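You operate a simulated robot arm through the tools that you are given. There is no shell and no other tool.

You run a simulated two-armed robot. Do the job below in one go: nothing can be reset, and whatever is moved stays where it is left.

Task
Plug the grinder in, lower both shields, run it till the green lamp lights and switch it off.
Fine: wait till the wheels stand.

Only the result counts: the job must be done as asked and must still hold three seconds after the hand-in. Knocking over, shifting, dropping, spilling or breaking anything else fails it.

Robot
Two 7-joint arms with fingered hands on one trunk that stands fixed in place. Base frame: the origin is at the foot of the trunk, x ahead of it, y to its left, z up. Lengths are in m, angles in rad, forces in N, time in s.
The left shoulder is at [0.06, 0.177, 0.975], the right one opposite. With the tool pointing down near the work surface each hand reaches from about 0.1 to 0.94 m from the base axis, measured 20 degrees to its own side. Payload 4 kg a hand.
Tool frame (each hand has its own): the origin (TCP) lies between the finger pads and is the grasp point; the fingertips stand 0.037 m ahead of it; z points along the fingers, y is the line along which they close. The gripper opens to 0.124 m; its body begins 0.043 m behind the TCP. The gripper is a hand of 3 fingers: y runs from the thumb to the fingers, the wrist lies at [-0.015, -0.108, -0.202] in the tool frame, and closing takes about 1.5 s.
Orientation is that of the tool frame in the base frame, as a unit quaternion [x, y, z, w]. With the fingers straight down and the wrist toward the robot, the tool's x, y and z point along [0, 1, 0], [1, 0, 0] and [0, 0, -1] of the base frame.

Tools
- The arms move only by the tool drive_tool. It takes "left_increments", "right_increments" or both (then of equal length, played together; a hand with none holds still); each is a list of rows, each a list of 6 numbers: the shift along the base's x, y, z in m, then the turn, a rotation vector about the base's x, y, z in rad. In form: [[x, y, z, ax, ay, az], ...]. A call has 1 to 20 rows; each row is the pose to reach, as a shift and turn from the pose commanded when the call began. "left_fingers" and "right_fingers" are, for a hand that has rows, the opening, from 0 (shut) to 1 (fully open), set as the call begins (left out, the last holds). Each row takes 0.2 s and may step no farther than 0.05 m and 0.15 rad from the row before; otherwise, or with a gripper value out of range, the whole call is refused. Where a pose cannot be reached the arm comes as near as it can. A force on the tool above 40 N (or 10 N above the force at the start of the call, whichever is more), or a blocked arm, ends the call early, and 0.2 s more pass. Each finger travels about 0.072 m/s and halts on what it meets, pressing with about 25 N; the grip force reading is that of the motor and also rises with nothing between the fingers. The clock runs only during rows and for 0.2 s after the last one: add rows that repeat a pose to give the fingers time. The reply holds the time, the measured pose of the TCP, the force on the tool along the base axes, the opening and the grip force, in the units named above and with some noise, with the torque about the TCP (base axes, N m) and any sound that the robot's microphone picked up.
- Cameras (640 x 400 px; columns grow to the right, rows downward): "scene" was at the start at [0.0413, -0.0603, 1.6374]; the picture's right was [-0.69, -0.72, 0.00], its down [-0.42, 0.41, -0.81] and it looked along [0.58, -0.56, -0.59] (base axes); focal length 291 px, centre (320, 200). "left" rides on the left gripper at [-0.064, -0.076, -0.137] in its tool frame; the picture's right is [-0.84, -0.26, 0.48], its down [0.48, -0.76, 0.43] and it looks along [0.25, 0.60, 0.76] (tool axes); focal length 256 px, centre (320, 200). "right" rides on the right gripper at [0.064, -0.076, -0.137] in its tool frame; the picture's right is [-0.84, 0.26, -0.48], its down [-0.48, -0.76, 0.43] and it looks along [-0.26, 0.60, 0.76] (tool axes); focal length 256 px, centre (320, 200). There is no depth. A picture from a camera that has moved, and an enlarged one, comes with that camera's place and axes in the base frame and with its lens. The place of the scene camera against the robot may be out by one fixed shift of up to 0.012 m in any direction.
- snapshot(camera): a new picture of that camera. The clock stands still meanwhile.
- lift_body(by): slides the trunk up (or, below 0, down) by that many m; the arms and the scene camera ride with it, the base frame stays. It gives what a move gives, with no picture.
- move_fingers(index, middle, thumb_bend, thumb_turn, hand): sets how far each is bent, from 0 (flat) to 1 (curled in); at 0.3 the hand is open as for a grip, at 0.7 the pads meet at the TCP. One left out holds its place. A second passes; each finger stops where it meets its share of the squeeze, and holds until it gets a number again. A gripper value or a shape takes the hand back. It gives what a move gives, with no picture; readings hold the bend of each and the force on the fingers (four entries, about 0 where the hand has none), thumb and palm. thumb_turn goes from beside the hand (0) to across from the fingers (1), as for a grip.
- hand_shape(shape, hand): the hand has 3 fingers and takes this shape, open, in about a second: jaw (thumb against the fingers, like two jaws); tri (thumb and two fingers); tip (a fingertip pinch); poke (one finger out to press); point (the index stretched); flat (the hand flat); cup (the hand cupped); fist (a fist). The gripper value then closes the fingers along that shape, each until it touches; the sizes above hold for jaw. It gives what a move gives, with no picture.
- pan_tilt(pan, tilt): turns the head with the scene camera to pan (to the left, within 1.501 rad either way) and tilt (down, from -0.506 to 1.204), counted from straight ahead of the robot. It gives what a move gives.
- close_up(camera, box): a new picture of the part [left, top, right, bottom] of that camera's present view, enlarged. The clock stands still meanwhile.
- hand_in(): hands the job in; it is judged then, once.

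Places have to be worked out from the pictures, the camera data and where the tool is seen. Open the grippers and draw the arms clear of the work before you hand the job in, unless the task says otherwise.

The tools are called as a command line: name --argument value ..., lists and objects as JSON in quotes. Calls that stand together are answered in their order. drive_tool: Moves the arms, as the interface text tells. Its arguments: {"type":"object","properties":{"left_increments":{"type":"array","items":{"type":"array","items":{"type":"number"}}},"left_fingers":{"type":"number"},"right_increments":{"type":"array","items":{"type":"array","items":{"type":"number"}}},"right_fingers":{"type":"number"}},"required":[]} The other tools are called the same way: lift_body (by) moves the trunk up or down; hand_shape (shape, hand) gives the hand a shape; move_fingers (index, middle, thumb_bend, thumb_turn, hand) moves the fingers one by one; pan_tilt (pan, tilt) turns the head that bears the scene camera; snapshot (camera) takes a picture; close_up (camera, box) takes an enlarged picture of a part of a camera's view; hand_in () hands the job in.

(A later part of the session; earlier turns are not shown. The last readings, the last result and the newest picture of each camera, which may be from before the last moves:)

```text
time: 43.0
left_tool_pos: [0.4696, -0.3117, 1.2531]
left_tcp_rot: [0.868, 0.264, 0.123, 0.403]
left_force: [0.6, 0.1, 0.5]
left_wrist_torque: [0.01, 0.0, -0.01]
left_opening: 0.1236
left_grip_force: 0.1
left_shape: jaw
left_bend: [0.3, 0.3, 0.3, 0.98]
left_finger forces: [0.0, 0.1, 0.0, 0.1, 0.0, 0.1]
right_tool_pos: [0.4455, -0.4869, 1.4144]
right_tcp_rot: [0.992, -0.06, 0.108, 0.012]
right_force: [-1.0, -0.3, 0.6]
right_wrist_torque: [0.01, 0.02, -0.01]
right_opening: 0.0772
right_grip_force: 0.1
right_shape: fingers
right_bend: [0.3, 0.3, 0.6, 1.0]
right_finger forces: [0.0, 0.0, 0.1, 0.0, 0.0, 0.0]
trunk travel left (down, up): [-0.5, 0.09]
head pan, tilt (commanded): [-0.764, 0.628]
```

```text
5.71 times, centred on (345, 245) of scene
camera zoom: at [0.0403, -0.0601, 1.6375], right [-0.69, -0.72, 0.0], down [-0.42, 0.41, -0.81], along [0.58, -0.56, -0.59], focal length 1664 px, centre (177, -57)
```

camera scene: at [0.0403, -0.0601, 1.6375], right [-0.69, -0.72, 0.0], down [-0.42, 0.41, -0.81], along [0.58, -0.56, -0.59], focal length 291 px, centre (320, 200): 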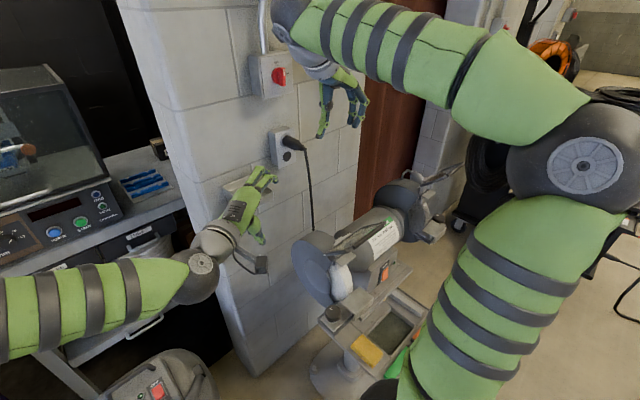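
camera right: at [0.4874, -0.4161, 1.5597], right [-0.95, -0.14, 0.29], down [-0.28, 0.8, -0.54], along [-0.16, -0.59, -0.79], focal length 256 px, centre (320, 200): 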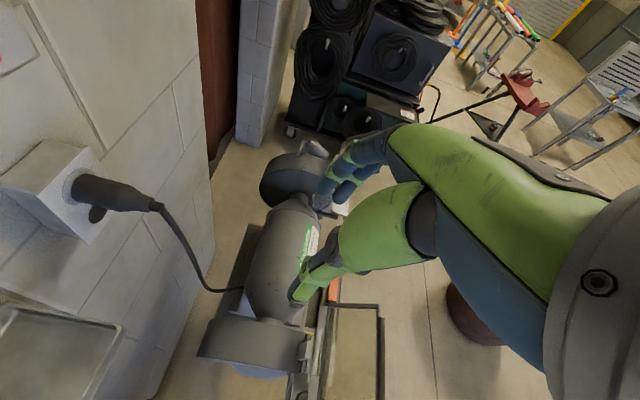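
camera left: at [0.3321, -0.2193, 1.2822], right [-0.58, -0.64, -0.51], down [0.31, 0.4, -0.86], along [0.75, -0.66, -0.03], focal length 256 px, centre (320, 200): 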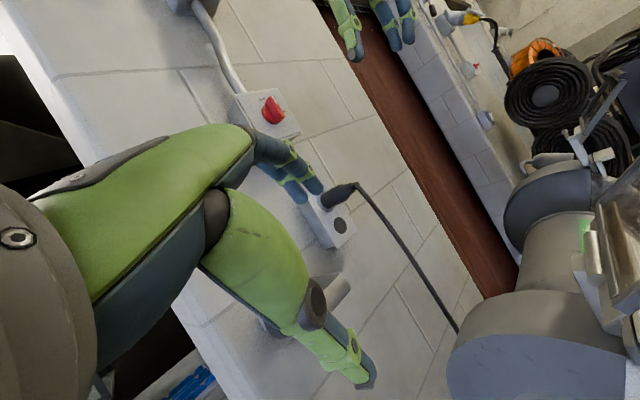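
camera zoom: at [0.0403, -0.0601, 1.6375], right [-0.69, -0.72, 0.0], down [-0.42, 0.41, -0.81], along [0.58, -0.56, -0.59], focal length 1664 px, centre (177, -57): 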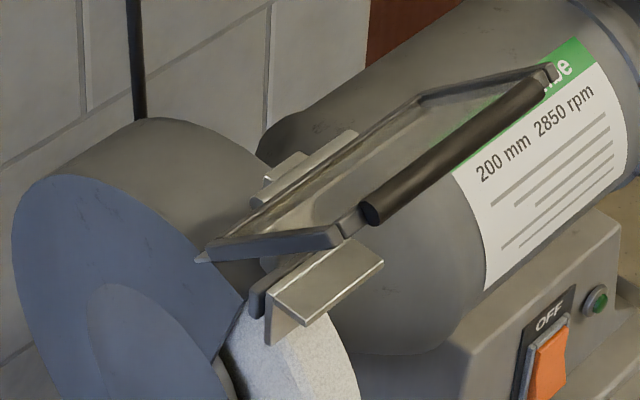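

The hinge axis triangulates to (x 0.368, z 1.139) at y≈-0.457. I'll close the right hand into a solid prong, back the left hand off a little (keeping its view), and bring the right hand above the left shield's bar.

hand_shape --shape "jaw" --hand "right"

drive_tool --left_increments '[[0, 0.02, 0.0, 0, 0, 0], [0, 0.04, 0.0, 0, 0, 0], [0, 0.06, 0.0, 0, 0, 0], [0, 0.08, 0.0, 0, 0, 0], [0, 0.08, 0, 0, 0, 0], [0, 0.08, 0, 0, 0, 0], [0, 0.08, 0, 0, 0, 0], [0, 0.08, 0, 0, 0, 0]]' --right_increments '[[-0.025, 0.005, 0.0, 0, 0, 0], [-0.055, 0.01, -0.01, 0, 0, 0], [-0.085, 0.015, -0.03, 0, 0, 0], [-0.115, 0.02, -0.06, 0, 0, 0], [-0.137, 0.026, -0.09, 0, 0, 0], [-0.137, 0.026, -0.107, 0, 0, 0], [-0.137, 0.026, -0.107, 0, 0, 0], [-0.137, 0.026, -0.107, 0, 0, 0]]' --right_fingers 0

snapshot --camera "left"

snapshot --camera "scene"

snapshot --camera "right"

```text
time: 43.9
left_tool_pos: [0.4707, -0.3125, 1.2527]
left_tcp_rot: [0.867, 0.264, 0.123, 0.404]
left_force: [-0.8, -0.6, 0.0]
left_wrist_torque: [-0.03, 0.02, 0.01]
left_opening: 0.1237
left_grip_force: 0.1
left_shape: jaw
left_bend: [0.3, 0.3, 0.3, 0.98]
left_finger forces: [0.1, 0.0, 0.0, 0.0, 0.0, 0.0]
right_tool_pos: [0.4485, -0.4887, 1.4131]
right_tcp_rot: [0.992, -0.06, 0.109, 0.01]
right_force: [0.3, -0.6, 0.2]
right_wrist_torque: [-0.01, -0.02, 0.0]
right_opening: 0.1238
right_grip_force: 0.0
right_shape: jaw
right_bend: [0.3, 0.3, 0.3, 0.98]
right_finger forces: [0.0, 0.0, 0.0, 0.0, 0.1, 0.0]
trunk travel left (down, up): [-0.5, 0.09]
head pan, tilt (commanded): [-0.764, 0.628]
```

```text
time: 45.7
left_tool_pos: [0.466, -0.2301, 1.2525]
left_tcp_rot: [0.868, 0.264, 0.122, 0.403]
left_force: [0.2, -0.2, 0.3]
left_wrist_torque: [0.02, 0.03, -0.01]
left_opening: 0.1238
left_grip_force: 0.0
left_shape: jaw
left_bend: [0.3, 0.3, 0.3, 0.98]
left_finger forces: [0.0, 0.1, 0.1, 0.0, 0.0, 0.0]
right_tool_pos: [0.3128, -0.4623, 1.3043]
right_tcp_rot: [0.992, -0.06, 0.109, 0.011]
right_force: [0.4, 0.1, 0.0]
right_wrist_torque: [-0.03, 0.02, 0.02]
right_opening: 0.0
right_grip_force: 25.5
right_shape: jaw
right_bend: [0.7, 0.7, 0.71, 1.0]
right_finger forces: [0.0, 0.1, 0.1, 0.0, 0.0, 0.0]
trunk travel left (down, up): [-0.5, 0.09]
head pan, tilt (commanded): [-0.764, 0.628]
```

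```text
taken
camera left: at [0.3287, -0.1391, 1.2816], right [-0.58, -0.64, -0.51], down [0.31, 0.4, -0.86], along [0.75, -0.66, -0.03], focal length 256 px, centre (320, 200)
```

left: 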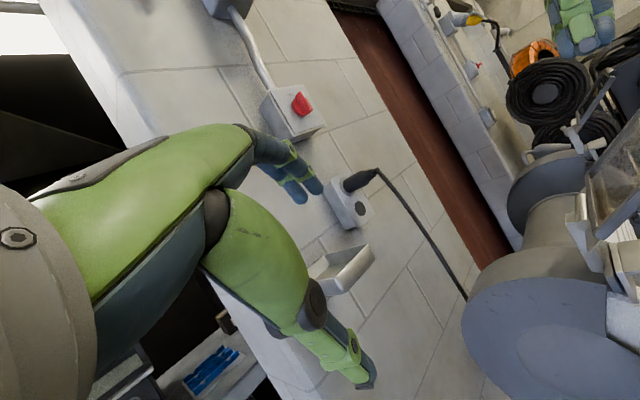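

```text
taken
camera scene: at [0.0414, -0.0602, 1.6374], right [-0.69, -0.72, 0.0], down [-0.42, 0.41, -0.81], along [0.58, -0.56, -0.59], focal length 291 px, centre (320, 200)
```

scene: 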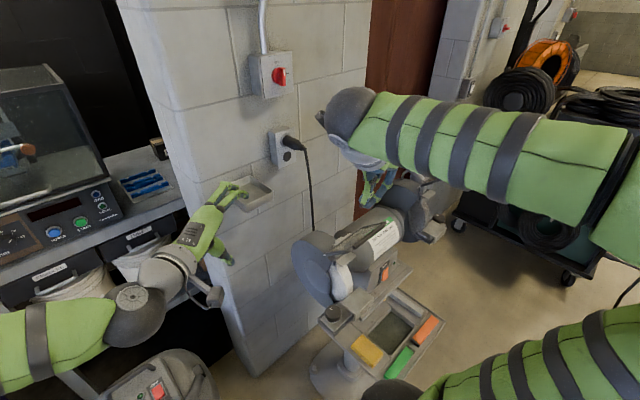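

```text
taken
camera right: at [0.3542, -0.3903, 1.451], right [-0.95, -0.14, 0.29], down [-0.28, 0.8, -0.54], along [-0.16, -0.59, -0.79], focal length 256 px, centre (320, 200)
```

right: 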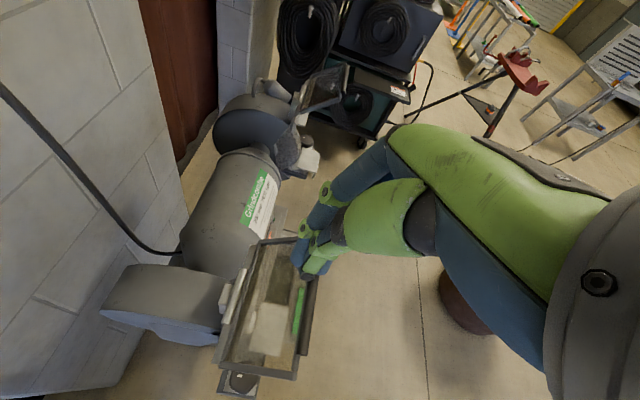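

The closed fingers hover above the middle of the left shield's bar. I'll press down along the shield's arc, first through about 20°, and see whether it moves.

drive_tool --right_increments '[[0, 0, -0.04, 0, 0, 0], [0, 0, -0.065, 0, 0, 0], [-0.001, 0, -0.078, 0, 0, 0], [-0.006, 0, -0.085, 0, 0, 0], [-0.012, 0, -0.093, 0, 0, 0], [-0.019, 0, -0.101, 0, 0, 0]]'

close_up --camera "scene" --box '[300, 200, 420, 310]'

snapshot --camera "right"

```text
time: 47.1
left_tool_pos: [0.4654, -0.2304, 1.252]
left_tcp_rot: [0.867, 0.263, 0.122, 0.404]
left_force: [-0.4, -0.2, -0.3]
left_wrist_torque: [0.03, 0.0, -0.02]
left_opening: 0.1239
left_grip_force: 0.0
left_shape: jaw
left_bend: [0.3, 0.3, 0.3, 0.98]
left_finger forces: [0.0, 0.0, 0.0, 0.1, 0.1, 0.0]
right_tool_pos: [0.2919, -0.4601, 1.205]
right_tcp_rot: [0.992, -0.061, 0.107, 0.01]
right_force: [0.0, -0.7, 0.3]
right_wrist_torque: [0.02, 0.0, -0.02]
right_opening: 0.0
right_grip_force: 24.9
right_shape: jaw
right_bend: [0.7, 0.7, 0.71, 1.0]
right_finger forces: [0.0, 0.1, 0.0, 0.1, 0.0, 0.0]
trunk travel left (down, up): [-0.5, 0.09]
head pan, tilt (commanded): [-0.764, 0.628]
```

```text
3.64 times, centred on (360, 255) of scene
camera zoom: at [0.0412, -0.0601, 1.6374], right [-0.69, -0.72, 0.0], down [-0.42, 0.41, -0.81], along [0.58, -0.56, -0.59], focal length 1059 px, centre (174, 0)
```

zoom: 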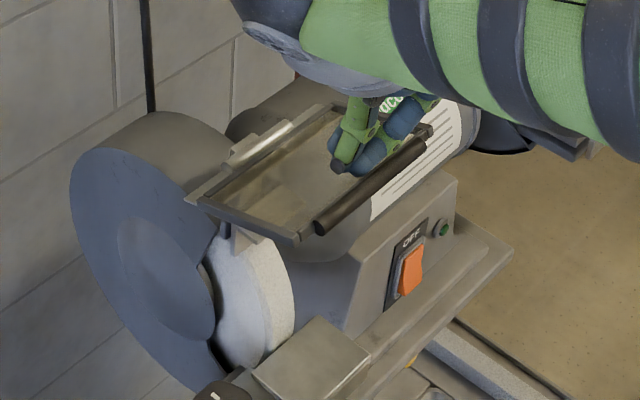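

```text
taken
camera right: at [0.3333, -0.3897, 1.352], right [-0.95, -0.14, 0.29], down [-0.28, 0.8, -0.53], along [-0.16, -0.59, -0.79], focal length 256 px, centre (320, 200)
```

right: 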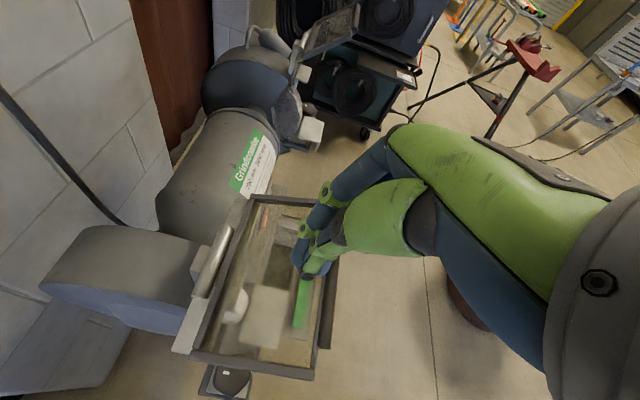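

The shield swings down easily under the fingers. I'll continue along the arc past horizontal.

drive_tool --right_increments '[[-0.005, 0, -0.013, 0, 0, 0], [-0.009, 0, -0.027, 0, 0, 0], [-0.009, 0, -0.041, 0, 0, 0], [-0.008, 0, -0.055, 0, 0, 0], [-0.003, 0, -0.068, 0, 0, 0], [0.002, 0, -0.08, 0, 0, 0]]'

close_up --camera "scene" --box '[300, 200, 420, 310]'

snapshot --camera "right"

```text
time: 48.4
left_tool_pos: [0.463, -0.2304, 1.2535]
left_tcp_rot: [0.867, 0.263, 0.124, 0.405]
left_force: [0.4, -0.3, -0.6]
left_wrist_torque: [0.0, 0.02, 0.03]
left_opening: 0.1236
left_grip_force: 0.0
left_shape: jaw
left_bend: [0.3, 0.3, 0.3, 0.98]
left_finger forces: [0.0, 0.0, 0.0, 0.0, 0.0, 0.0]
right_tool_pos: [0.2948, -0.4666, 1.1444]
right_tcp_rot: [0.992, -0.063, 0.108, 0.016]
right_force: [-21.1, 3.2, 25.3]
right_wrist_torque: [0.33, 0.38, 0.13]
right_opening: 0.0001
right_grip_force: 24.9
right_shape: jaw
right_bend: [0.7, 0.7, 0.7, 1.0]
right_finger forces: [33.6, 0.0, 0.0, 0.1, 0.1, 0.1]
right hand out of reach, approached as far as the arm can: row 5, 6
trunk travel left (down, up): [-0.5, 0.09]
head pan, tilt (commanded): [-0.764, 0.628]
stopped in row 6 (right hand): the force on the tool passed its limit at 53 N (the readings are from after the stop); the commanded pose is now the measured one
```

```text
3.64 times, centred on (360, 255) of scene
camera zoom: at [0.0382, -0.0582, 1.638], right [-0.69, -0.72, 0.0], down [-0.42, 0.41, -0.81], along [0.58, -0.56, -0.59], focal length 1059 px, centre (174, 0)
```

zoom: 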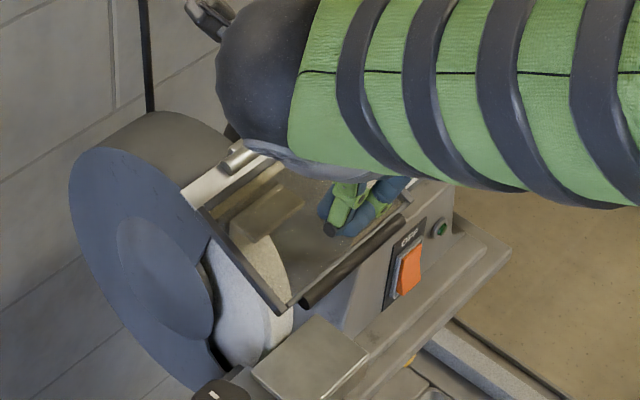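

```text
taken
camera right: at [0.3367, -0.3937, 1.2891], right [-0.95, -0.13, 0.29], down [-0.28, 0.79, -0.54], along [-0.16, -0.6, -0.79], focal length 256 px, centre (320, 200)
```

right: 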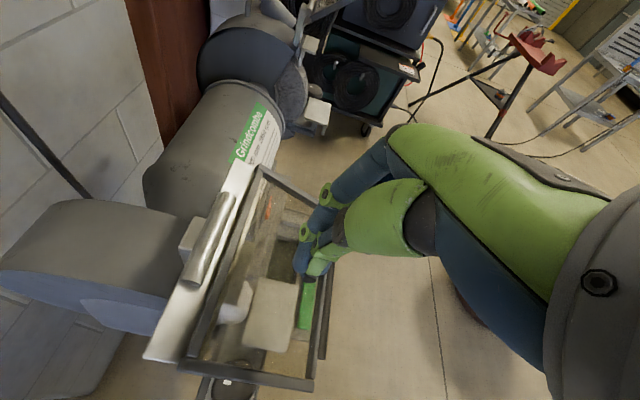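

The shield has swung to about -24° below horizontal, and then the push met a firm stop (53 N, finger on the plate). I'll back the hand off upward and see whether the shield stays and what angle it rests at.

drive_tool --right_increments '[[-0.002, 0, 0.01, 0, 0, 0], [-0.005, 0, 0.04, 0, 0, 0], [-0.005, 0, 0.08, 0, 0, 0], [0.0, 0, 0.12, 0, 0, 0], [0.03, -0.02, 0.16, 0, 0, 0], [0.06, -0.05, 0.2, 0, 0, 0]]'

close_up --camera "scene" --box '[290, 200, 410, 310]'

snapshot --camera "right"

snapshot --camera "left"

```text
refused: row 5 steps farther than a row can; nothing moved
```

```text
3.64 times, centred on (350, 255) of scene
camera zoom: at [0.0382, -0.0582, 1.638], right [-0.69, -0.72, 0.0], down [-0.42, 0.41, -0.81], along [0.58, -0.56, -0.59], focal length 1059 px, centre (211, 0)
```

zoom: 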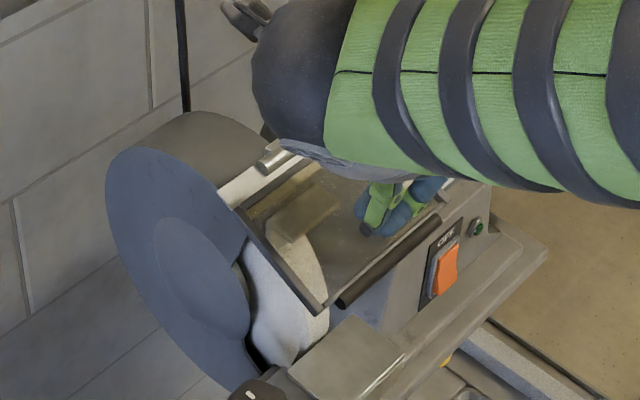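

```text
taken
camera right: at [0.3367, -0.3937, 1.2891], right [-0.95, -0.13, 0.29], down [-0.28, 0.79, -0.54], along [-0.16, -0.6, -0.79], focal length 256 px, centre (320, 200)
```

right: 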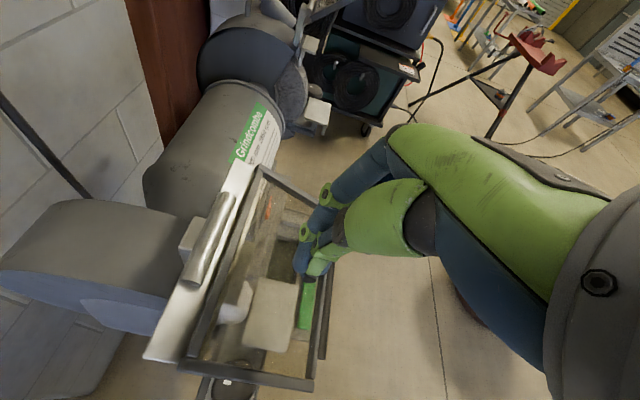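

```text
taken
camera left: at [0.326, -0.1378, 1.2827], right [-0.58, -0.63, -0.51], down [0.32, 0.4, -0.86], along [0.75, -0.66, -0.03], focal length 256 px, centre (320, 200)
```

left: 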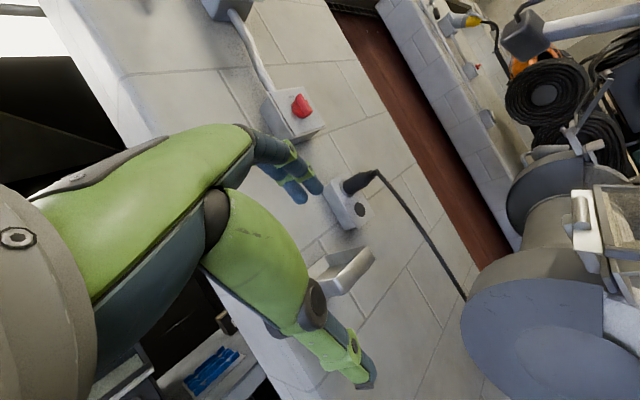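

The call was refused because a step was too long. I'll repeat with shorter steps, backing straight up first.

drive_tool --right_increments '[[-0.002, 0, 0.01, 0, 0, 0], [-0.005, 0, 0.04, 0, 0, 0], [-0.005, 0, 0.08, 0, 0, 0], [0.0, 0, 0.12, 0, 0, 0], [0.02, -0.01, 0.155, 0, 0, 0], [0.04, -0.03, 0.185, 0, 0, 0]]'

close_up --camera "scene" --box '[290, 200, 410, 310]'

snapshot --camera "right"

close_up --camera "left" --box '[460, 120, 640, 340]'

```text
time: 49.8
left_tool_pos: [0.4661, -0.2313, 1.2513]
left_tcp_rot: [0.868, 0.264, 0.122, 0.403]
left_force: [0.4, -0.2, 0.4]
left_wrist_torque: [0.02, 0.01, 0.02]
left_opening: 0.1237
left_grip_force: 0.0
left_shape: jaw
left_bend: [0.3, 0.3, 0.3, 0.98]
left_finger forces: [0.0, 0.0, 0.0, 0.0, 0.1, 0.0]
right_tool_pos: [0.3386, -0.4942, 1.3255]
right_tcp_rot: [0.992, -0.062, 0.108, 0.013]
right_force: [0.0, 0.0, 0.1]
right_wrist_torque: [0.0, -0.01, 0.0]
right_opening: 0.0
right_grip_force: 24.9
right_shape: jaw
right_bend: [0.7, 0.7, 0.71, 1.0]
right_finger forces: [0.0, 0.0, 0.1, 0.0, 0.0, 0.1]
trunk travel left (down, up): [-0.5, 0.09]
head pan, tilt (commanded): [-0.764, 0.628]
```

```text
3.64 times, centred on (350, 255) of scene
camera zoom: at [0.0418, -0.0607, 1.6373], right [-0.69, -0.72, 0.0], down [-0.42, 0.41, -0.81], along [0.58, -0.56, -0.59], focal length 1059 px, centre (211, 0)
```

zoom: 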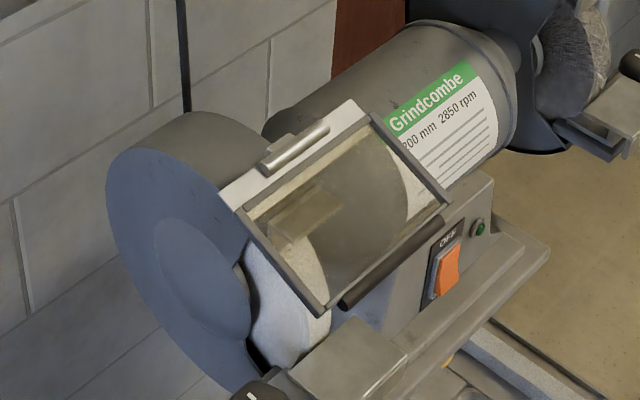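

```text
taken
camera right: at [0.3816, -0.4223, 1.4721], right [-0.95, -0.13, 0.29], down [-0.28, 0.79, -0.54], along [-0.16, -0.59, -0.79], focal length 256 px, centre (320, 200)
```

right: 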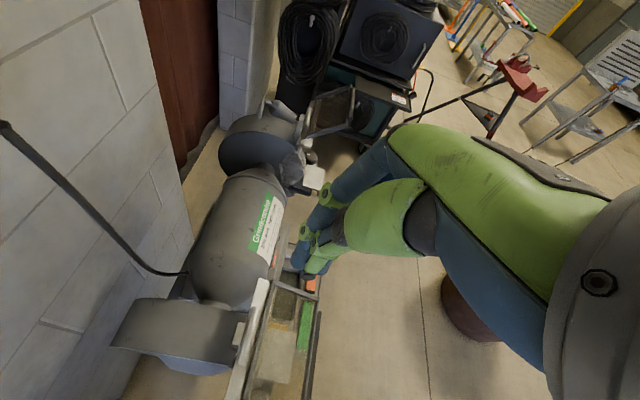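

```text
1.82 times, centred on (550, 230) of left
camera zoom: at [0.3291, -0.1395, 1.2814], right [-0.58, -0.63, -0.51], down [0.31, 0.4, -0.86], along [0.75, -0.66, -0.03], focal length 465 px, centre (-98, 146)
```

zoom: 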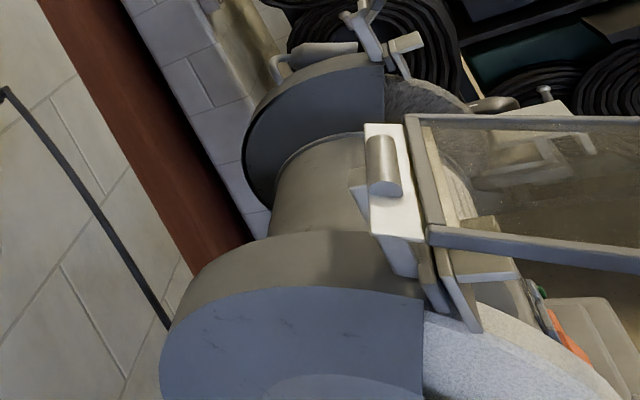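

The left shield stays down. Now the right shield: I'll zoom on it from the right and scene cameras to locate its bar and hinge.

close_up --camera "right" --box '[210, 70, 370, 210]'

close_up --camera "scene" --box '[380, 150, 480, 260]'

snapshot --camera "scene"

```text
2.86 times, centred on (290, 140) of right
camera zoom: at [0.3816, -0.4223, 1.4721], right [-0.95, -0.13, 0.29], down [-0.28, 0.79, -0.54], along [-0.16, -0.59, -0.79], focal length 731 px, centre (406, 371)
```

zoom: 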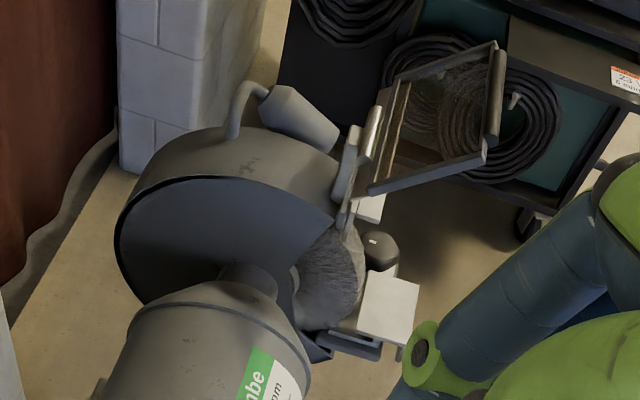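

```text
3.64 times, centred on (430, 205) of scene
camera zoom: at [0.0418, -0.0607, 1.6373], right [-0.69, -0.72, 0.0], down [-0.42, 0.41, -0.81], along [0.58, -0.56, -0.59], focal length 1059 px, centre (-80, 182)
```

zoom: 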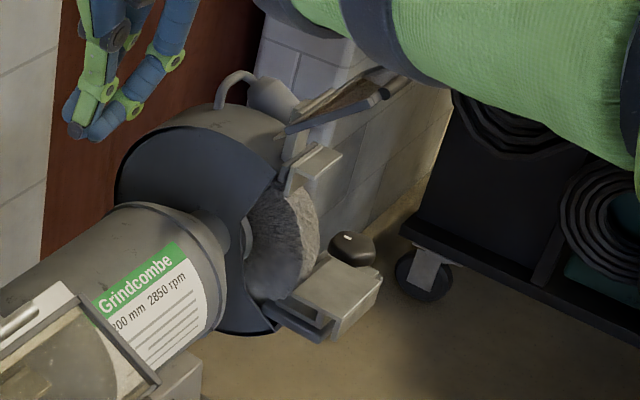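

```text
taken
camera scene: at [0.0418, -0.0607, 1.6373], right [-0.69, -0.72, 0.0], down [-0.42, 0.41, -0.81], along [0.58, -0.56, -0.59], focal length 291 px, centre (320, 200)
```

scene: 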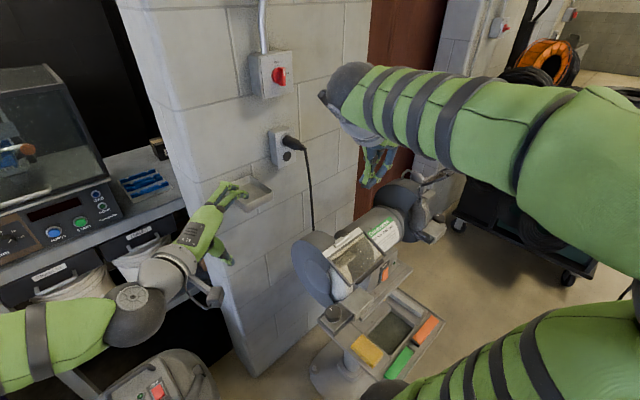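

The right shield mirrors the left: its bar is at x≈0.299, z≈1.20, y from -0.808 to -0.918, with the same hinge line. I'll move the right hand over there, high above the motor, while leaning it so the fingers point down and outward for a comfortable reach.

drive_tool --right_increments '[[-0.004, -0.03, 0.01, -0.07, 0, 0], [-0.008, -0.07, 0.015, -0.15, 0, 0], [-0.012, -0.11, 0.015, -0.25, 0, 0], [-0.016, -0.15, 0.015, -0.35, 0, 0], [-0.02, -0.19, 0.01, -0.45, 0, 0], [-0.024, -0.23, 0.005, -0.55, 0, 0], [-0.028, -0.27, 0.0, -0.65, 0, 0], [-0.032, -0.31, -0.01, -0.7, 0, 0], [-0.034, -0.346, -0.015, -0.7, 0, 0]]'

snapshot --camera "right"

snapshot --camera "scene"

```text
time: 51.8
left_tool_pos: [0.4673, -0.2315, 1.2521]
left_tcp_rot: [0.868, 0.264, 0.123, 0.403]
left_force: [0.0, -0.7, -1.6]
left_wrist_torque: [-0.03, 0.02, 0.0]
left_opening: 0.1238
left_grip_force: 0.1
left_shape: jaw
left_bend: [0.3, 0.3, 0.3, 0.98]
left_finger forces: [0.0, 0.0, 0.0, 0.0, 0.1, 0.1]
right_tool_pos: [0.3044, -0.8422, 1.3112]
right_tcp_rot: [0.927, -0.023, 0.122, 0.353]
right_force: [0.2, 0.7, 0.4]
right_wrist_torque: [-0.02, 0.01, 0.01]
right_opening: 0.0
right_grip_force: 24.7
right_shape: jaw
right_bend: [0.7, 0.7, 0.71, 1.0]
right_finger forces: [0.0, 0.1, 0.2, 0.1, 0.0, 0.1]
trunk travel left (down, up): [-0.5, 0.09]
head pan, tilt (commanded): [-0.764, 0.628]
```

```text
taken
camera right: at [0.3482, -0.6936, 1.3755], right [-0.95, 0.09, 0.31], down [-0.28, 0.26, -0.92], along [-0.16, -0.96, -0.22], focal length 256 px, centre (320, 200)
```

right: 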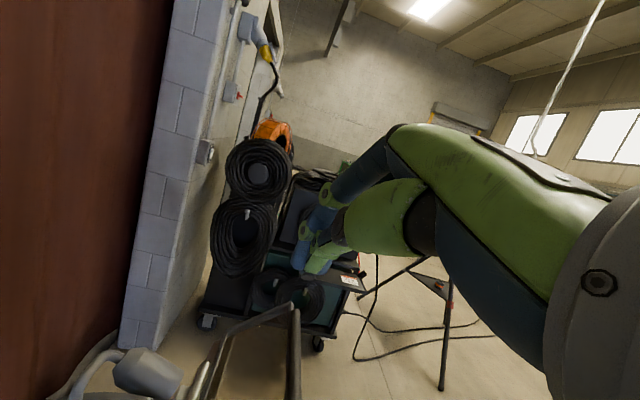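

```text
taken
camera scene: at [0.0417, -0.061, 1.6374], right [-0.69, -0.72, 0.0], down [-0.42, 0.41, -0.81], along [0.58, -0.56, -0.59], focal length 291 px, centre (320, 200)
```

scene: 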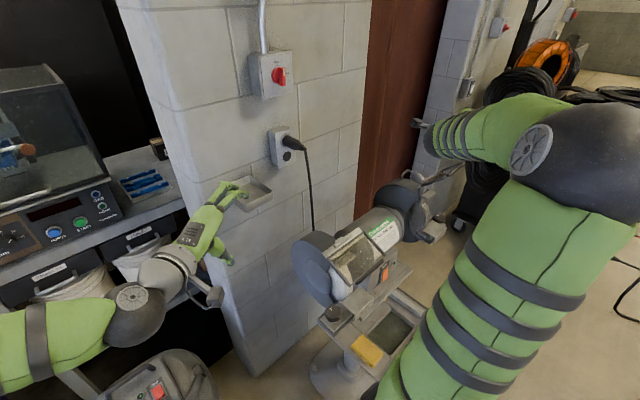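

The prong is above the right shield's bar, as predicted. I'll press down along the same arc, first through about 20°.

drive_tool --right_increments '[[0.005, -0.002, -0.03, 0, 0, 0], [0.007, -0.002, -0.06, 0, 0, 0], [0.006, -0.002, -0.085, 0, 0, 0], [0.001, -0.002, -0.099, 0, 0, 0], [-0.006, -0.002, -0.107, 0, 0, 0], [-0.013, -0.002, -0.115, 0, 0, 0]]'

snapshot --camera "right"

close_up --camera "scene" --box '[370, 150, 490, 270]'

```text
time: 53.2
left_tool_pos: [0.4652, -0.2315, 1.2516]
left_tcp_rot: [0.868, 0.263, 0.122, 0.403]
left_force: [-0.5, 0.1, 0.3]
left_wrist_torque: [0.01, 0.0, 0.0]
left_opening: 0.1235
left_grip_force: 0.0
left_shape: jaw
left_bend: [0.3, 0.3, 0.3, 0.98]
left_finger forces: [0.1, 0.0, 0.1, 0.0, 0.0, 0.0]
right_tool_pos: [0.2905, -0.8438, 1.1969]
right_tcp_rot: [0.927, -0.021, 0.124, 0.353]
right_force: [0.3, 0.2, -0.7]
right_wrist_torque: [0.02, 0.03, 0.02]
right_opening: 0.0002
right_grip_force: 24.5
right_shape: jaw
right_bend: [0.7, 0.7, 0.71, 1.0]
right_finger forces: [0.1, 0.0, 0.0, 0.1, 0.0, 0.1]
trunk travel left (down, up): [-0.5, 0.09]
head pan, tilt (commanded): [-0.764, 0.628]
```

```text
taken
camera right: at [0.3325, -0.6958, 1.2608], right [-0.95, 0.09, 0.31], down [-0.28, 0.26, -0.92], along [-0.16, -0.96, -0.22], focal length 256 px, centre (320, 200)
```

right: 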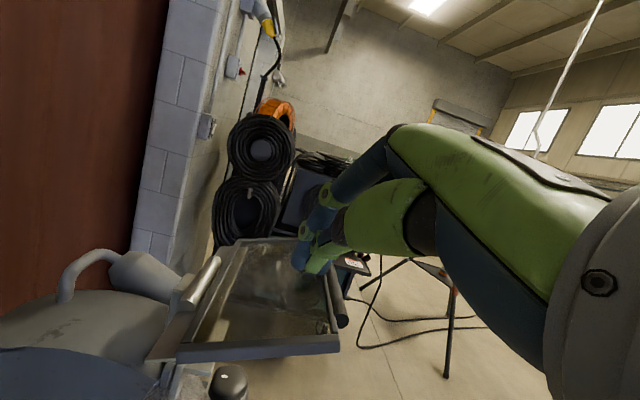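

```text
3.33 times, centred on (430, 210) of scene
camera zoom: at [0.0413, -0.0604, 1.6374], right [-0.69, -0.72, 0.0], down [-0.42, 0.41, -0.81], along [0.58, -0.56, -0.59], focal length 971 px, centre (-47, 167)
```

zoom: 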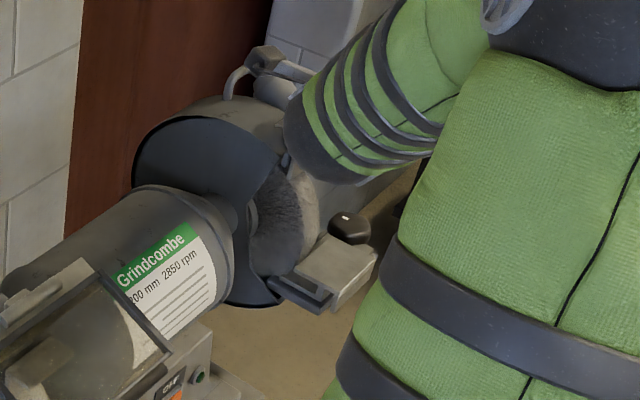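

The right shield is following. I'll continue past horizontal to the stop in small steps.

drive_tool --right_increments '[[-0.005, 0, -0.013, 0, 0, 0], [-0.009, 0, -0.0265, 0, 0, 0], [-0.009, 0, -0.04, 0, 0, 0], [-0.008, 0, -0.05, 0, 0, 0], [-0.007, 0, -0.056, 0, 0, 0], [-0.005, 0, -0.062, 0, 0, 0], [-0.004, 0, -0.067, 0, 0, 0], [-0.003, 0, -0.071, 0, 0, 0]]'

snapshot --camera "right"

snapshot --camera "scene"

```text
time: 55.0
left_tool_pos: [0.4653, -0.2284, 1.253]
left_tcp_rot: [0.867, 0.264, 0.123, 0.405]
left_force: [-0.8, 0.3, 0.4]
left_wrist_torque: [-0.02, -0.02, 0.01]
left_opening: 0.124
left_grip_force: 0.0
left_shape: jaw
left_bend: [0.3, 0.3, 0.3, 0.98]
left_finger forces: [0.0, 0.0, 0.1, 0.1, 0.0, 0.0]
right_tool_pos: [0.2835, -0.8432, 1.1335]
right_tcp_rot: [0.925, -0.024, 0.125, 0.359]
right_force: [-18.1, 7.5, 34.8]
right_wrist_torque: [-0.59, -0.07, -0.31]
right_opening: 0.0
right_grip_force: 25.6
right_shape: jaw
right_bend: [0.7, 0.7, 0.72, 1.0]
right_finger forces: [34.4, 0.0, 0.0, 0.0, 0.1, 0.0]
trunk travel left (down, up): [-0.5, 0.09]
head pan, tilt (commanded): [-0.764, 0.628]
```

```text
taken
camera right: at [0.3263, -0.6931, 1.1951], right [-0.95, 0.1, 0.3], down [-0.27, 0.25, -0.93], along [-0.17, -0.96, -0.21], focal length 256 px, centre (320, 200)
```

right: 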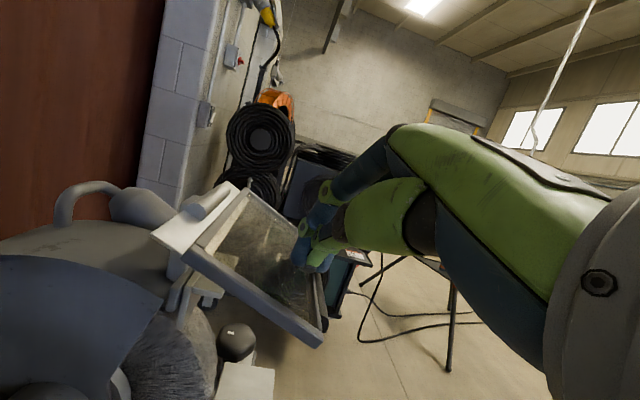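

```text
taken
camera scene: at [0.0378, -0.0559, 1.6382], right [-0.69, -0.72, 0.0], down [-0.42, 0.41, -0.81], along [0.58, -0.56, -0.58], focal length 291 px, centre (320, 200)
```

scene: 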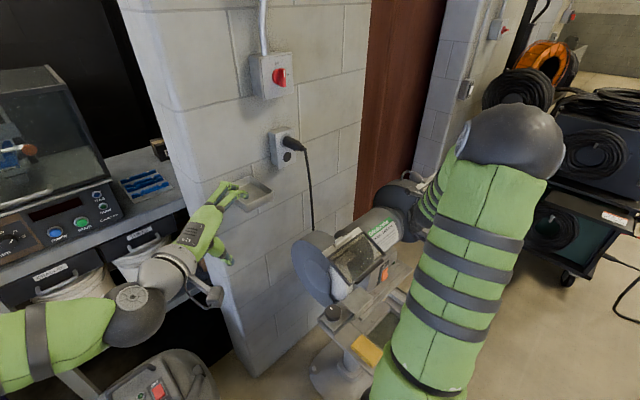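

The right shield met the same firm stop (~40 N) at about the same angle as the left, ≈-27°, so both are fully lowered. I'll back the hand off straight up.

drive_tool --right_increments '[[-0.002, 0, 0.012, 0, 0, 0], [-0.004, 0.0, 0.04, 0, 0, 0], [-0.004, 0.01, 0.08, 0, 0, 0], [-0.002, 0.03, 0.12, 0, 0, 0], [0.0, 0.05, 0.16, 0, 0, 0], [0.0, 0.08, 0.19, 0, 0, 0]]'

snapshot --camera "right"

snapshot --camera "scene"

```text
time: 56.4
left_tool_pos: [0.4653, -0.2291, 1.2535]
left_tcp_rot: [0.868, 0.263, 0.123, 0.404]
left_force: [-0.5, 0.4, -0.1]
left_wrist_torque: [0.01, 0.0, 0.01]
left_opening: 0.1237
left_grip_force: 0.2
left_shape: jaw
left_bend: [0.3, 0.3, 0.3, 0.98]
left_finger forces: [0.0, 0.1, 0.1, 0.1, 0.0, 0.1]
right_tool_pos: [0.2897, -0.7631, 1.3135]
right_tcp_rot: [0.927, -0.021, 0.123, 0.353]
right_force: [-0.1, 0.9, 0.8]
right_wrist_torque: [-0.05, -0.02, 0.03]
right_opening: 0.0001
right_grip_force: 25.2
right_shape: jaw
right_bend: [0.7, 0.7, 0.72, 1.0]
right_finger forces: [0.0, 0.1, 0.0, 0.0, 0.0, 0.0]
trunk travel left (down, up): [-0.5, 0.09]
head pan, tilt (commanded): [-0.764, 0.628]
```

```text
taken
camera right: at [0.3324, -0.6143, 1.3773], right [-0.95, 0.09, 0.31], down [-0.28, 0.26, -0.92], along [-0.16, -0.96, -0.22], focal length 256 px, centre (320, 200)
```

right: 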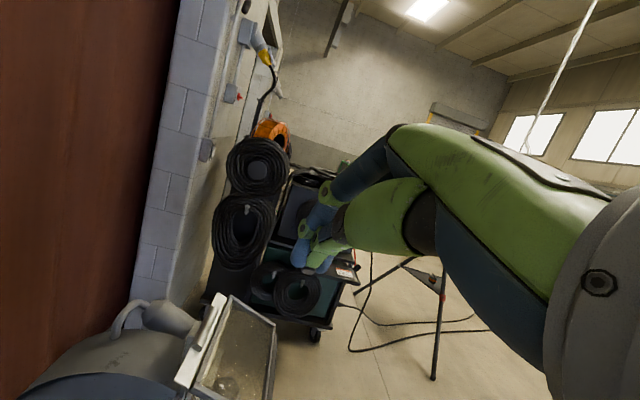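

```text
taken
camera scene: at [0.0406, -0.0595, 1.6374], right [-0.69, -0.72, 0.0], down [-0.42, 0.41, -0.81], along [0.58, -0.56, -0.59], focal length 291 px, centre (320, 200)
```

scene: 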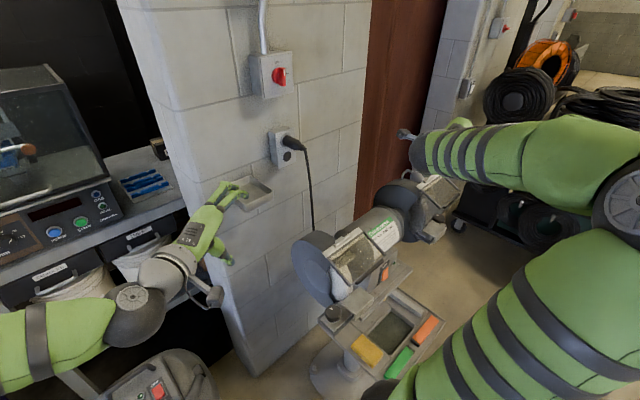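

Both shields are down. Before touching the isolator, I'll test whether the rocker alone starts the grinder. The rocker is at ≈[0.343, -0.654, 0.872] in a vertical panel facing me. I'll turn the right hand so its fingers point forward, moving back and clear of the shields.

drive_tool --right_increments '[[-0.01, 0.01, 0.01, -0.039, -0.0058, 0.1329], [-0.02, 0.02, 0.01, -0.078, -0.0116, 0.2658], [-0.03, 0.03, 0.01, -0.117, -0.0174, 0.3986], [-0.04, 0.04, 0.01, -0.156, -0.0232, 0.5315], [-0.05, 0.05, 0.01, -0.195, -0.029, 0.6644], [-0.06, 0.06, 0.0, -0.234, -0.0349, 0.7973], [-0.07, 0.07, 0.0, -0.273, -0.0407, 0.9302], [-0.08, 0.08, -0.01, -0.312, -0.0465, 1.0631], [-0.09, 0.09, -0.02, -0.351, -0.0523, 1.1959], [-0.1, 0.1, -0.03, -0.39, -0.0581, 1.3288], [-0.1, 0.1, -0.04, -0.429, -0.0639, 1.4617]]'

snapshot --camera "right"

snapshot --camera "scene"

```text
time: 58.8
left_tool_pos: [0.4672, -0.2325, 1.2512]
left_tcp_rot: [0.868, 0.264, 0.123, 0.402]
left_force: [0.3, 0.3, -0.1]
left_wrist_torque: [-0.01, -0.02, -0.02]
left_opening: 0.124
left_grip_force: 0.0
left_shape: jaw
left_bend: [0.3, 0.3, 0.3, 0.98]
left_finger forces: [0.1, 0.0, 0.0, 0.1, 0.1, 0.0]
right_tool_pos: [0.1871, -0.6651, 1.2717]
right_tcp_rot: [0.612, 0.613, 0.354, 0.353]
right_force: [0.5, 0.4, -0.2]
right_wrist_torque: [-0.02, 0.0, 0.01]
right_opening: 0.0002
right_grip_force: 25.0
right_shape: jaw
right_bend: [0.7, 0.7, 0.72, 1.0]
right_finger forces: [0.0, 0.0, 0.0, 0.0, 0.0, 0.1]
trunk travel left (down, up): [-0.5, 0.09]
head pan, tilt (commanded): [-0.764, 0.628]
```

```text
taken
camera right: at [0.0314, -0.604, 1.2743], right [-0.29, -0.84, 0.46], down [0.0, -0.48, -0.88], along [0.96, -0.25, 0.14], focal length 256 px, centre (320, 200)
```

right: 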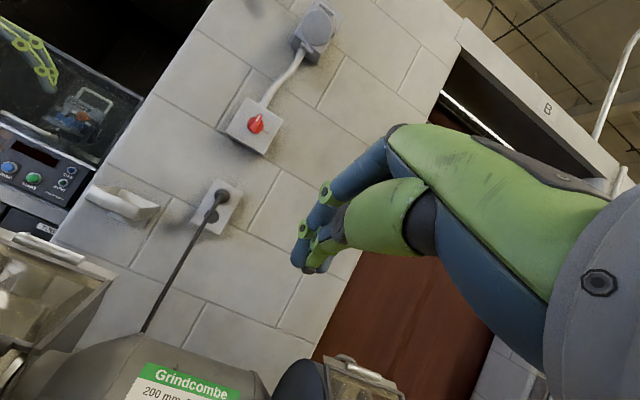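

```text
taken
camera scene: at [0.0417, -0.0611, 1.6374], right [-0.69, -0.72, 0.0], down [-0.42, 0.41, -0.81], along [0.58, -0.56, -0.59], focal length 291 px, centre (320, 200)
```

scene: 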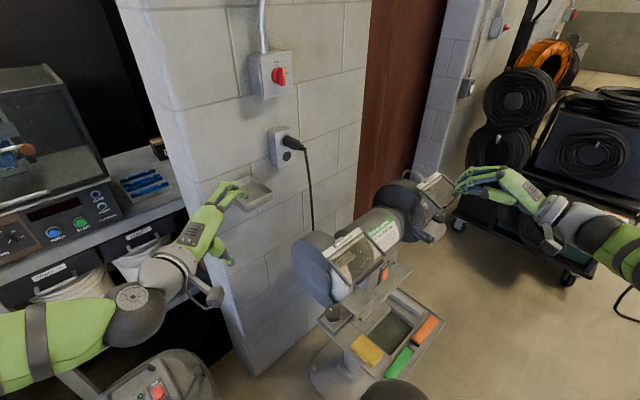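

The hand is turned with fingers forward, clear of everything. I'll take the poke shape and see where the pressing fingertip sits.

hand_shape --shape "poke" --hand "right"

snapshot --camera "right"

close_up --camera "scene" --box '[440, 140, 580, 260]'

```text
time: 59.7
left_tool_pos: [0.4666, -0.231, 1.251]
left_tcp_rot: [0.868, 0.264, 0.122, 0.403]
left_force: [-0.2, 0.1, -0.7]
left_wrist_torque: [-0.02, 0.0, 0.01]
left_opening: 0.1236
left_grip_force: 0.0
left_shape: jaw
left_bend: [0.3, 0.3, 0.3, 0.98]
left_finger forces: [0.0, 0.1, 0.0, 0.0, 0.0, 0.1]
right_tool_pos: [0.1873, -0.6643, 1.2723]
right_tcp_rot: [0.613, 0.612, 0.353, 0.354]
right_force: [0.1, -0.5, -0.2]
right_wrist_torque: [0.03, 0.0, 0.02]
right_opening: 0.0
right_grip_force: 0.1
right_shape: poke
right_bend: [0.7, 0.7, 0.0, 1.0]
right_finger forces: [0.0, 0.0, 0.1, 0.0, 0.1, 0.0]
trunk travel left (down, up): [-0.5, 0.09]
head pan, tilt (commanded): [-0.764, 0.628]
```

```text
taken
camera right: at [0.0315, -0.6028, 1.275], right [-0.29, -0.84, 0.46], down [0.0, -0.48, -0.88], along [0.96, -0.26, 0.14], focal length 256 px, centre (320, 200)
```

right: 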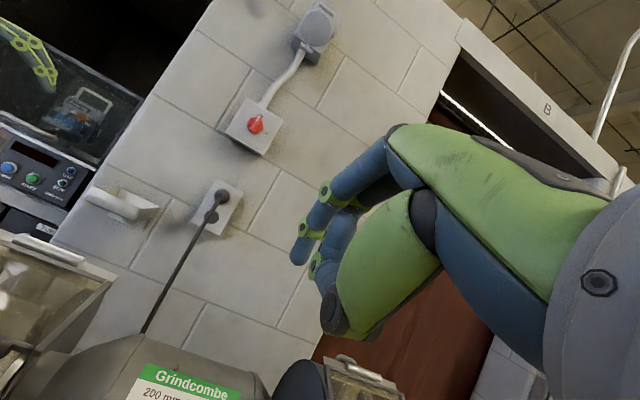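

```text
3.33 times, centred on (510, 200) of scene
camera zoom: at [0.0412, -0.0602, 1.6374], right [-0.69, -0.72, 0.0], down [-0.42, 0.41, -0.81], along [0.58, -0.56, -0.59], focal length 971 px, centre (-313, 200)
```

zoom: 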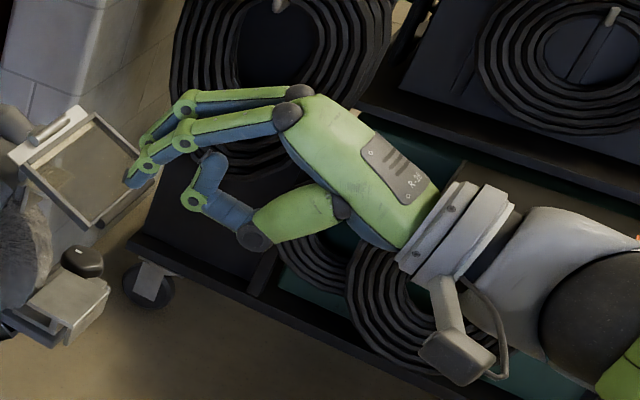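

Poke puts two fingers forward, which is too wide for the narrow rocker. I'll use the closed "tip" shape (index against thumb) for a single-finger press.

hand_shape --shape "tip" --hand "right"

drive_tool --right_increments '[[0, 0, -0.03, 0, 0, 0], [0, 0, -0.06, 0, 0, 0], [0, 0, -0.1, 0, 0, 0], [0, 0, -0.14, 0, 0, 0], [0, 0, -0.18, 0, 0, 0], [0, 0, -0.22, 0, 0, 0], [0, 0, -0.25, 0, 0, 0], [0, 0, -0.28, 0, 0, 0]]' --right_fingers 0

snapshot --camera "right"

snapshot --camera "scene"

```text
time: 60.6
left_tool_pos: [0.4667, -0.2311, 1.252]
left_tcp_rot: [0.868, 0.264, 0.123, 0.403]
left_force: [-0.2, 0.4, -0.2]
left_wrist_torque: [0.03, -0.01, -0.03]
left_opening: 0.1238
left_grip_force: 0.1
left_shape: jaw
left_bend: [0.3, 0.3, 0.3, 0.98]
left_finger forces: [0.0, 0.1, 0.1, 0.0, 0.0, 0.0]
right_tool_pos: [0.1879, -0.6659, 1.2713]
right_tcp_rot: [0.612, 0.612, 0.354, 0.353]
right_force: [-0.2, -0.2, 0.1]
right_wrist_torque: [-0.03, -0.01, -0.01]
right_opening: 0.1239
right_grip_force: 0.1
right_shape: tip
right_bend: [0.31, 0.98, 0.3, 0.98]
right_finger forces: [0.0, 0.0, 0.1, 0.0, 0.1, 0.1]
trunk travel left (down, up): [-0.5, 0.09]
head pan, tilt (commanded): [-0.764, 0.628]
```

```text
time: 62.4
left_tool_pos: [0.4652, -0.2307, 1.2518]
left_tcp_rot: [0.868, 0.264, 0.122, 0.402]
left_force: [0.6, 0.7, -0.4]
left_wrist_torque: [0.02, -0.02, -0.03]
left_opening: 0.1237
left_grip_force: 0.0
left_shape: jaw
left_bend: [0.3, 0.3, 0.3, 0.98]
left_finger forces: [0.1, 0.0, 0.0, 0.0, 0.0, 0.0]
right_tool_pos: [0.1883, -0.6663, 0.9955]
right_tcp_rot: [0.613, 0.612, 0.354, 0.353]
right_force: [-0.4, -0.5, 0.2]
right_wrist_torque: [0.02, -0.01, 0.0]
right_opening: 0.0
right_grip_force: 25.4
right_shape: tip
right_bend: [0.7, 1.0, 0.7, 1.0]
right_finger forces: [0.0, 0.1, 0.0, 0.1, 0.1, 0.1]
trunk travel left (down, up): [-0.5, 0.09]
head pan, tilt (commanded): [-0.764, 0.628]
```

```text
taken
camera right: at [0.0326, -0.6044, 0.9976], right [-0.29, -0.84, 0.46], down [0.0, -0.48, -0.88], along [0.96, -0.26, 0.14], focal length 256 px, centre (320, 200)
```

right: 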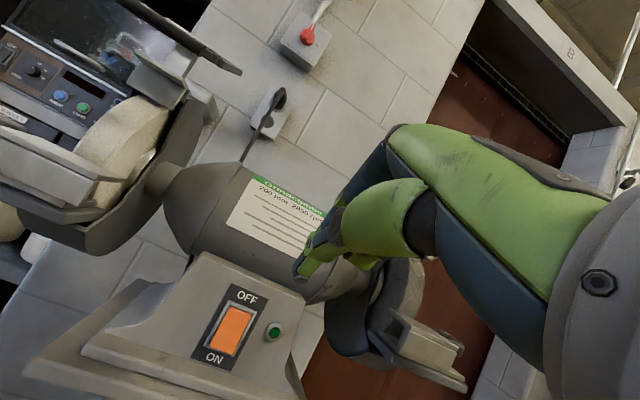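

```text
taken
camera scene: at [0.0412, -0.0608, 1.6375], right [-0.69, -0.72, 0.0], down [-0.42, 0.41, -0.81], along [0.58, -0.56, -0.59], focal length 291 px, centre (320, 200)
```

scene: 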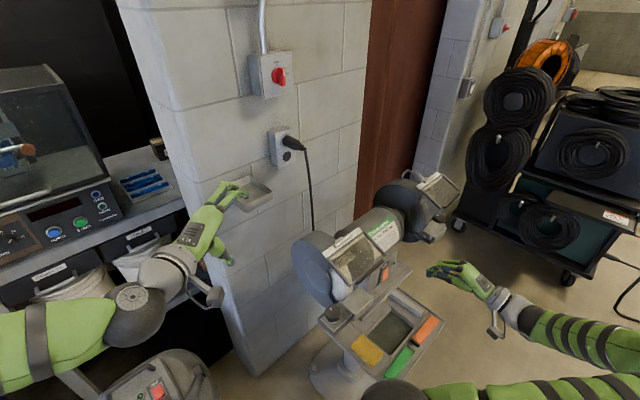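

Perfect front view of the rocker: OFF on top, ON at the bottom, green lamp beside it. I'll zoom to locate it precisely.

close_up --camera "right" --box '[170, 240, 330, 390]'

close_up --camera "right" --box '[280, 190, 380, 300]'

```text
2.67 times, centred on (250, 315) of right
camera zoom: at [0.0326, -0.6044, 0.9976], right [-0.29, -0.84, 0.46], down [0.0, -0.48, -0.88], along [0.96, -0.26, 0.14], focal length 683 px, centre (507, -107)
```

zoom: 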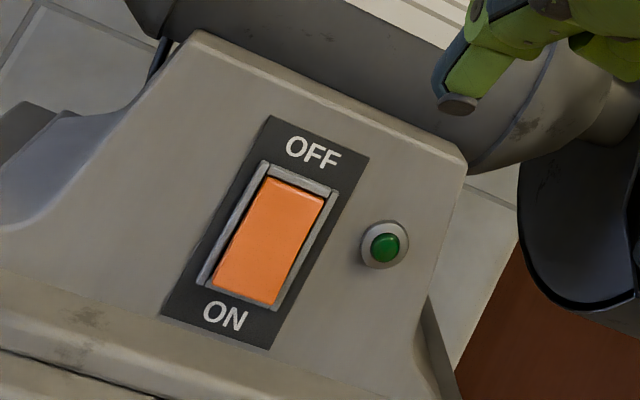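

```text
3.64 times, centred on (330, 245) of right
camera zoom: at [0.0326, -0.6044, 0.9976], right [-0.29, -0.84, 0.46], down [0.0, -0.48, -0.88], along [0.96, -0.26, 0.14], focal length 931 px, centre (284, 36)
```

zoom: 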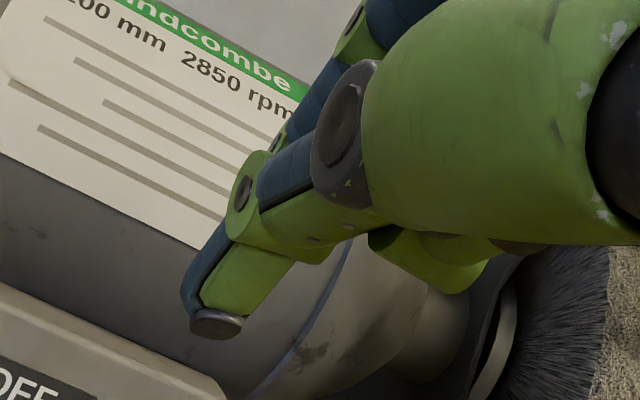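

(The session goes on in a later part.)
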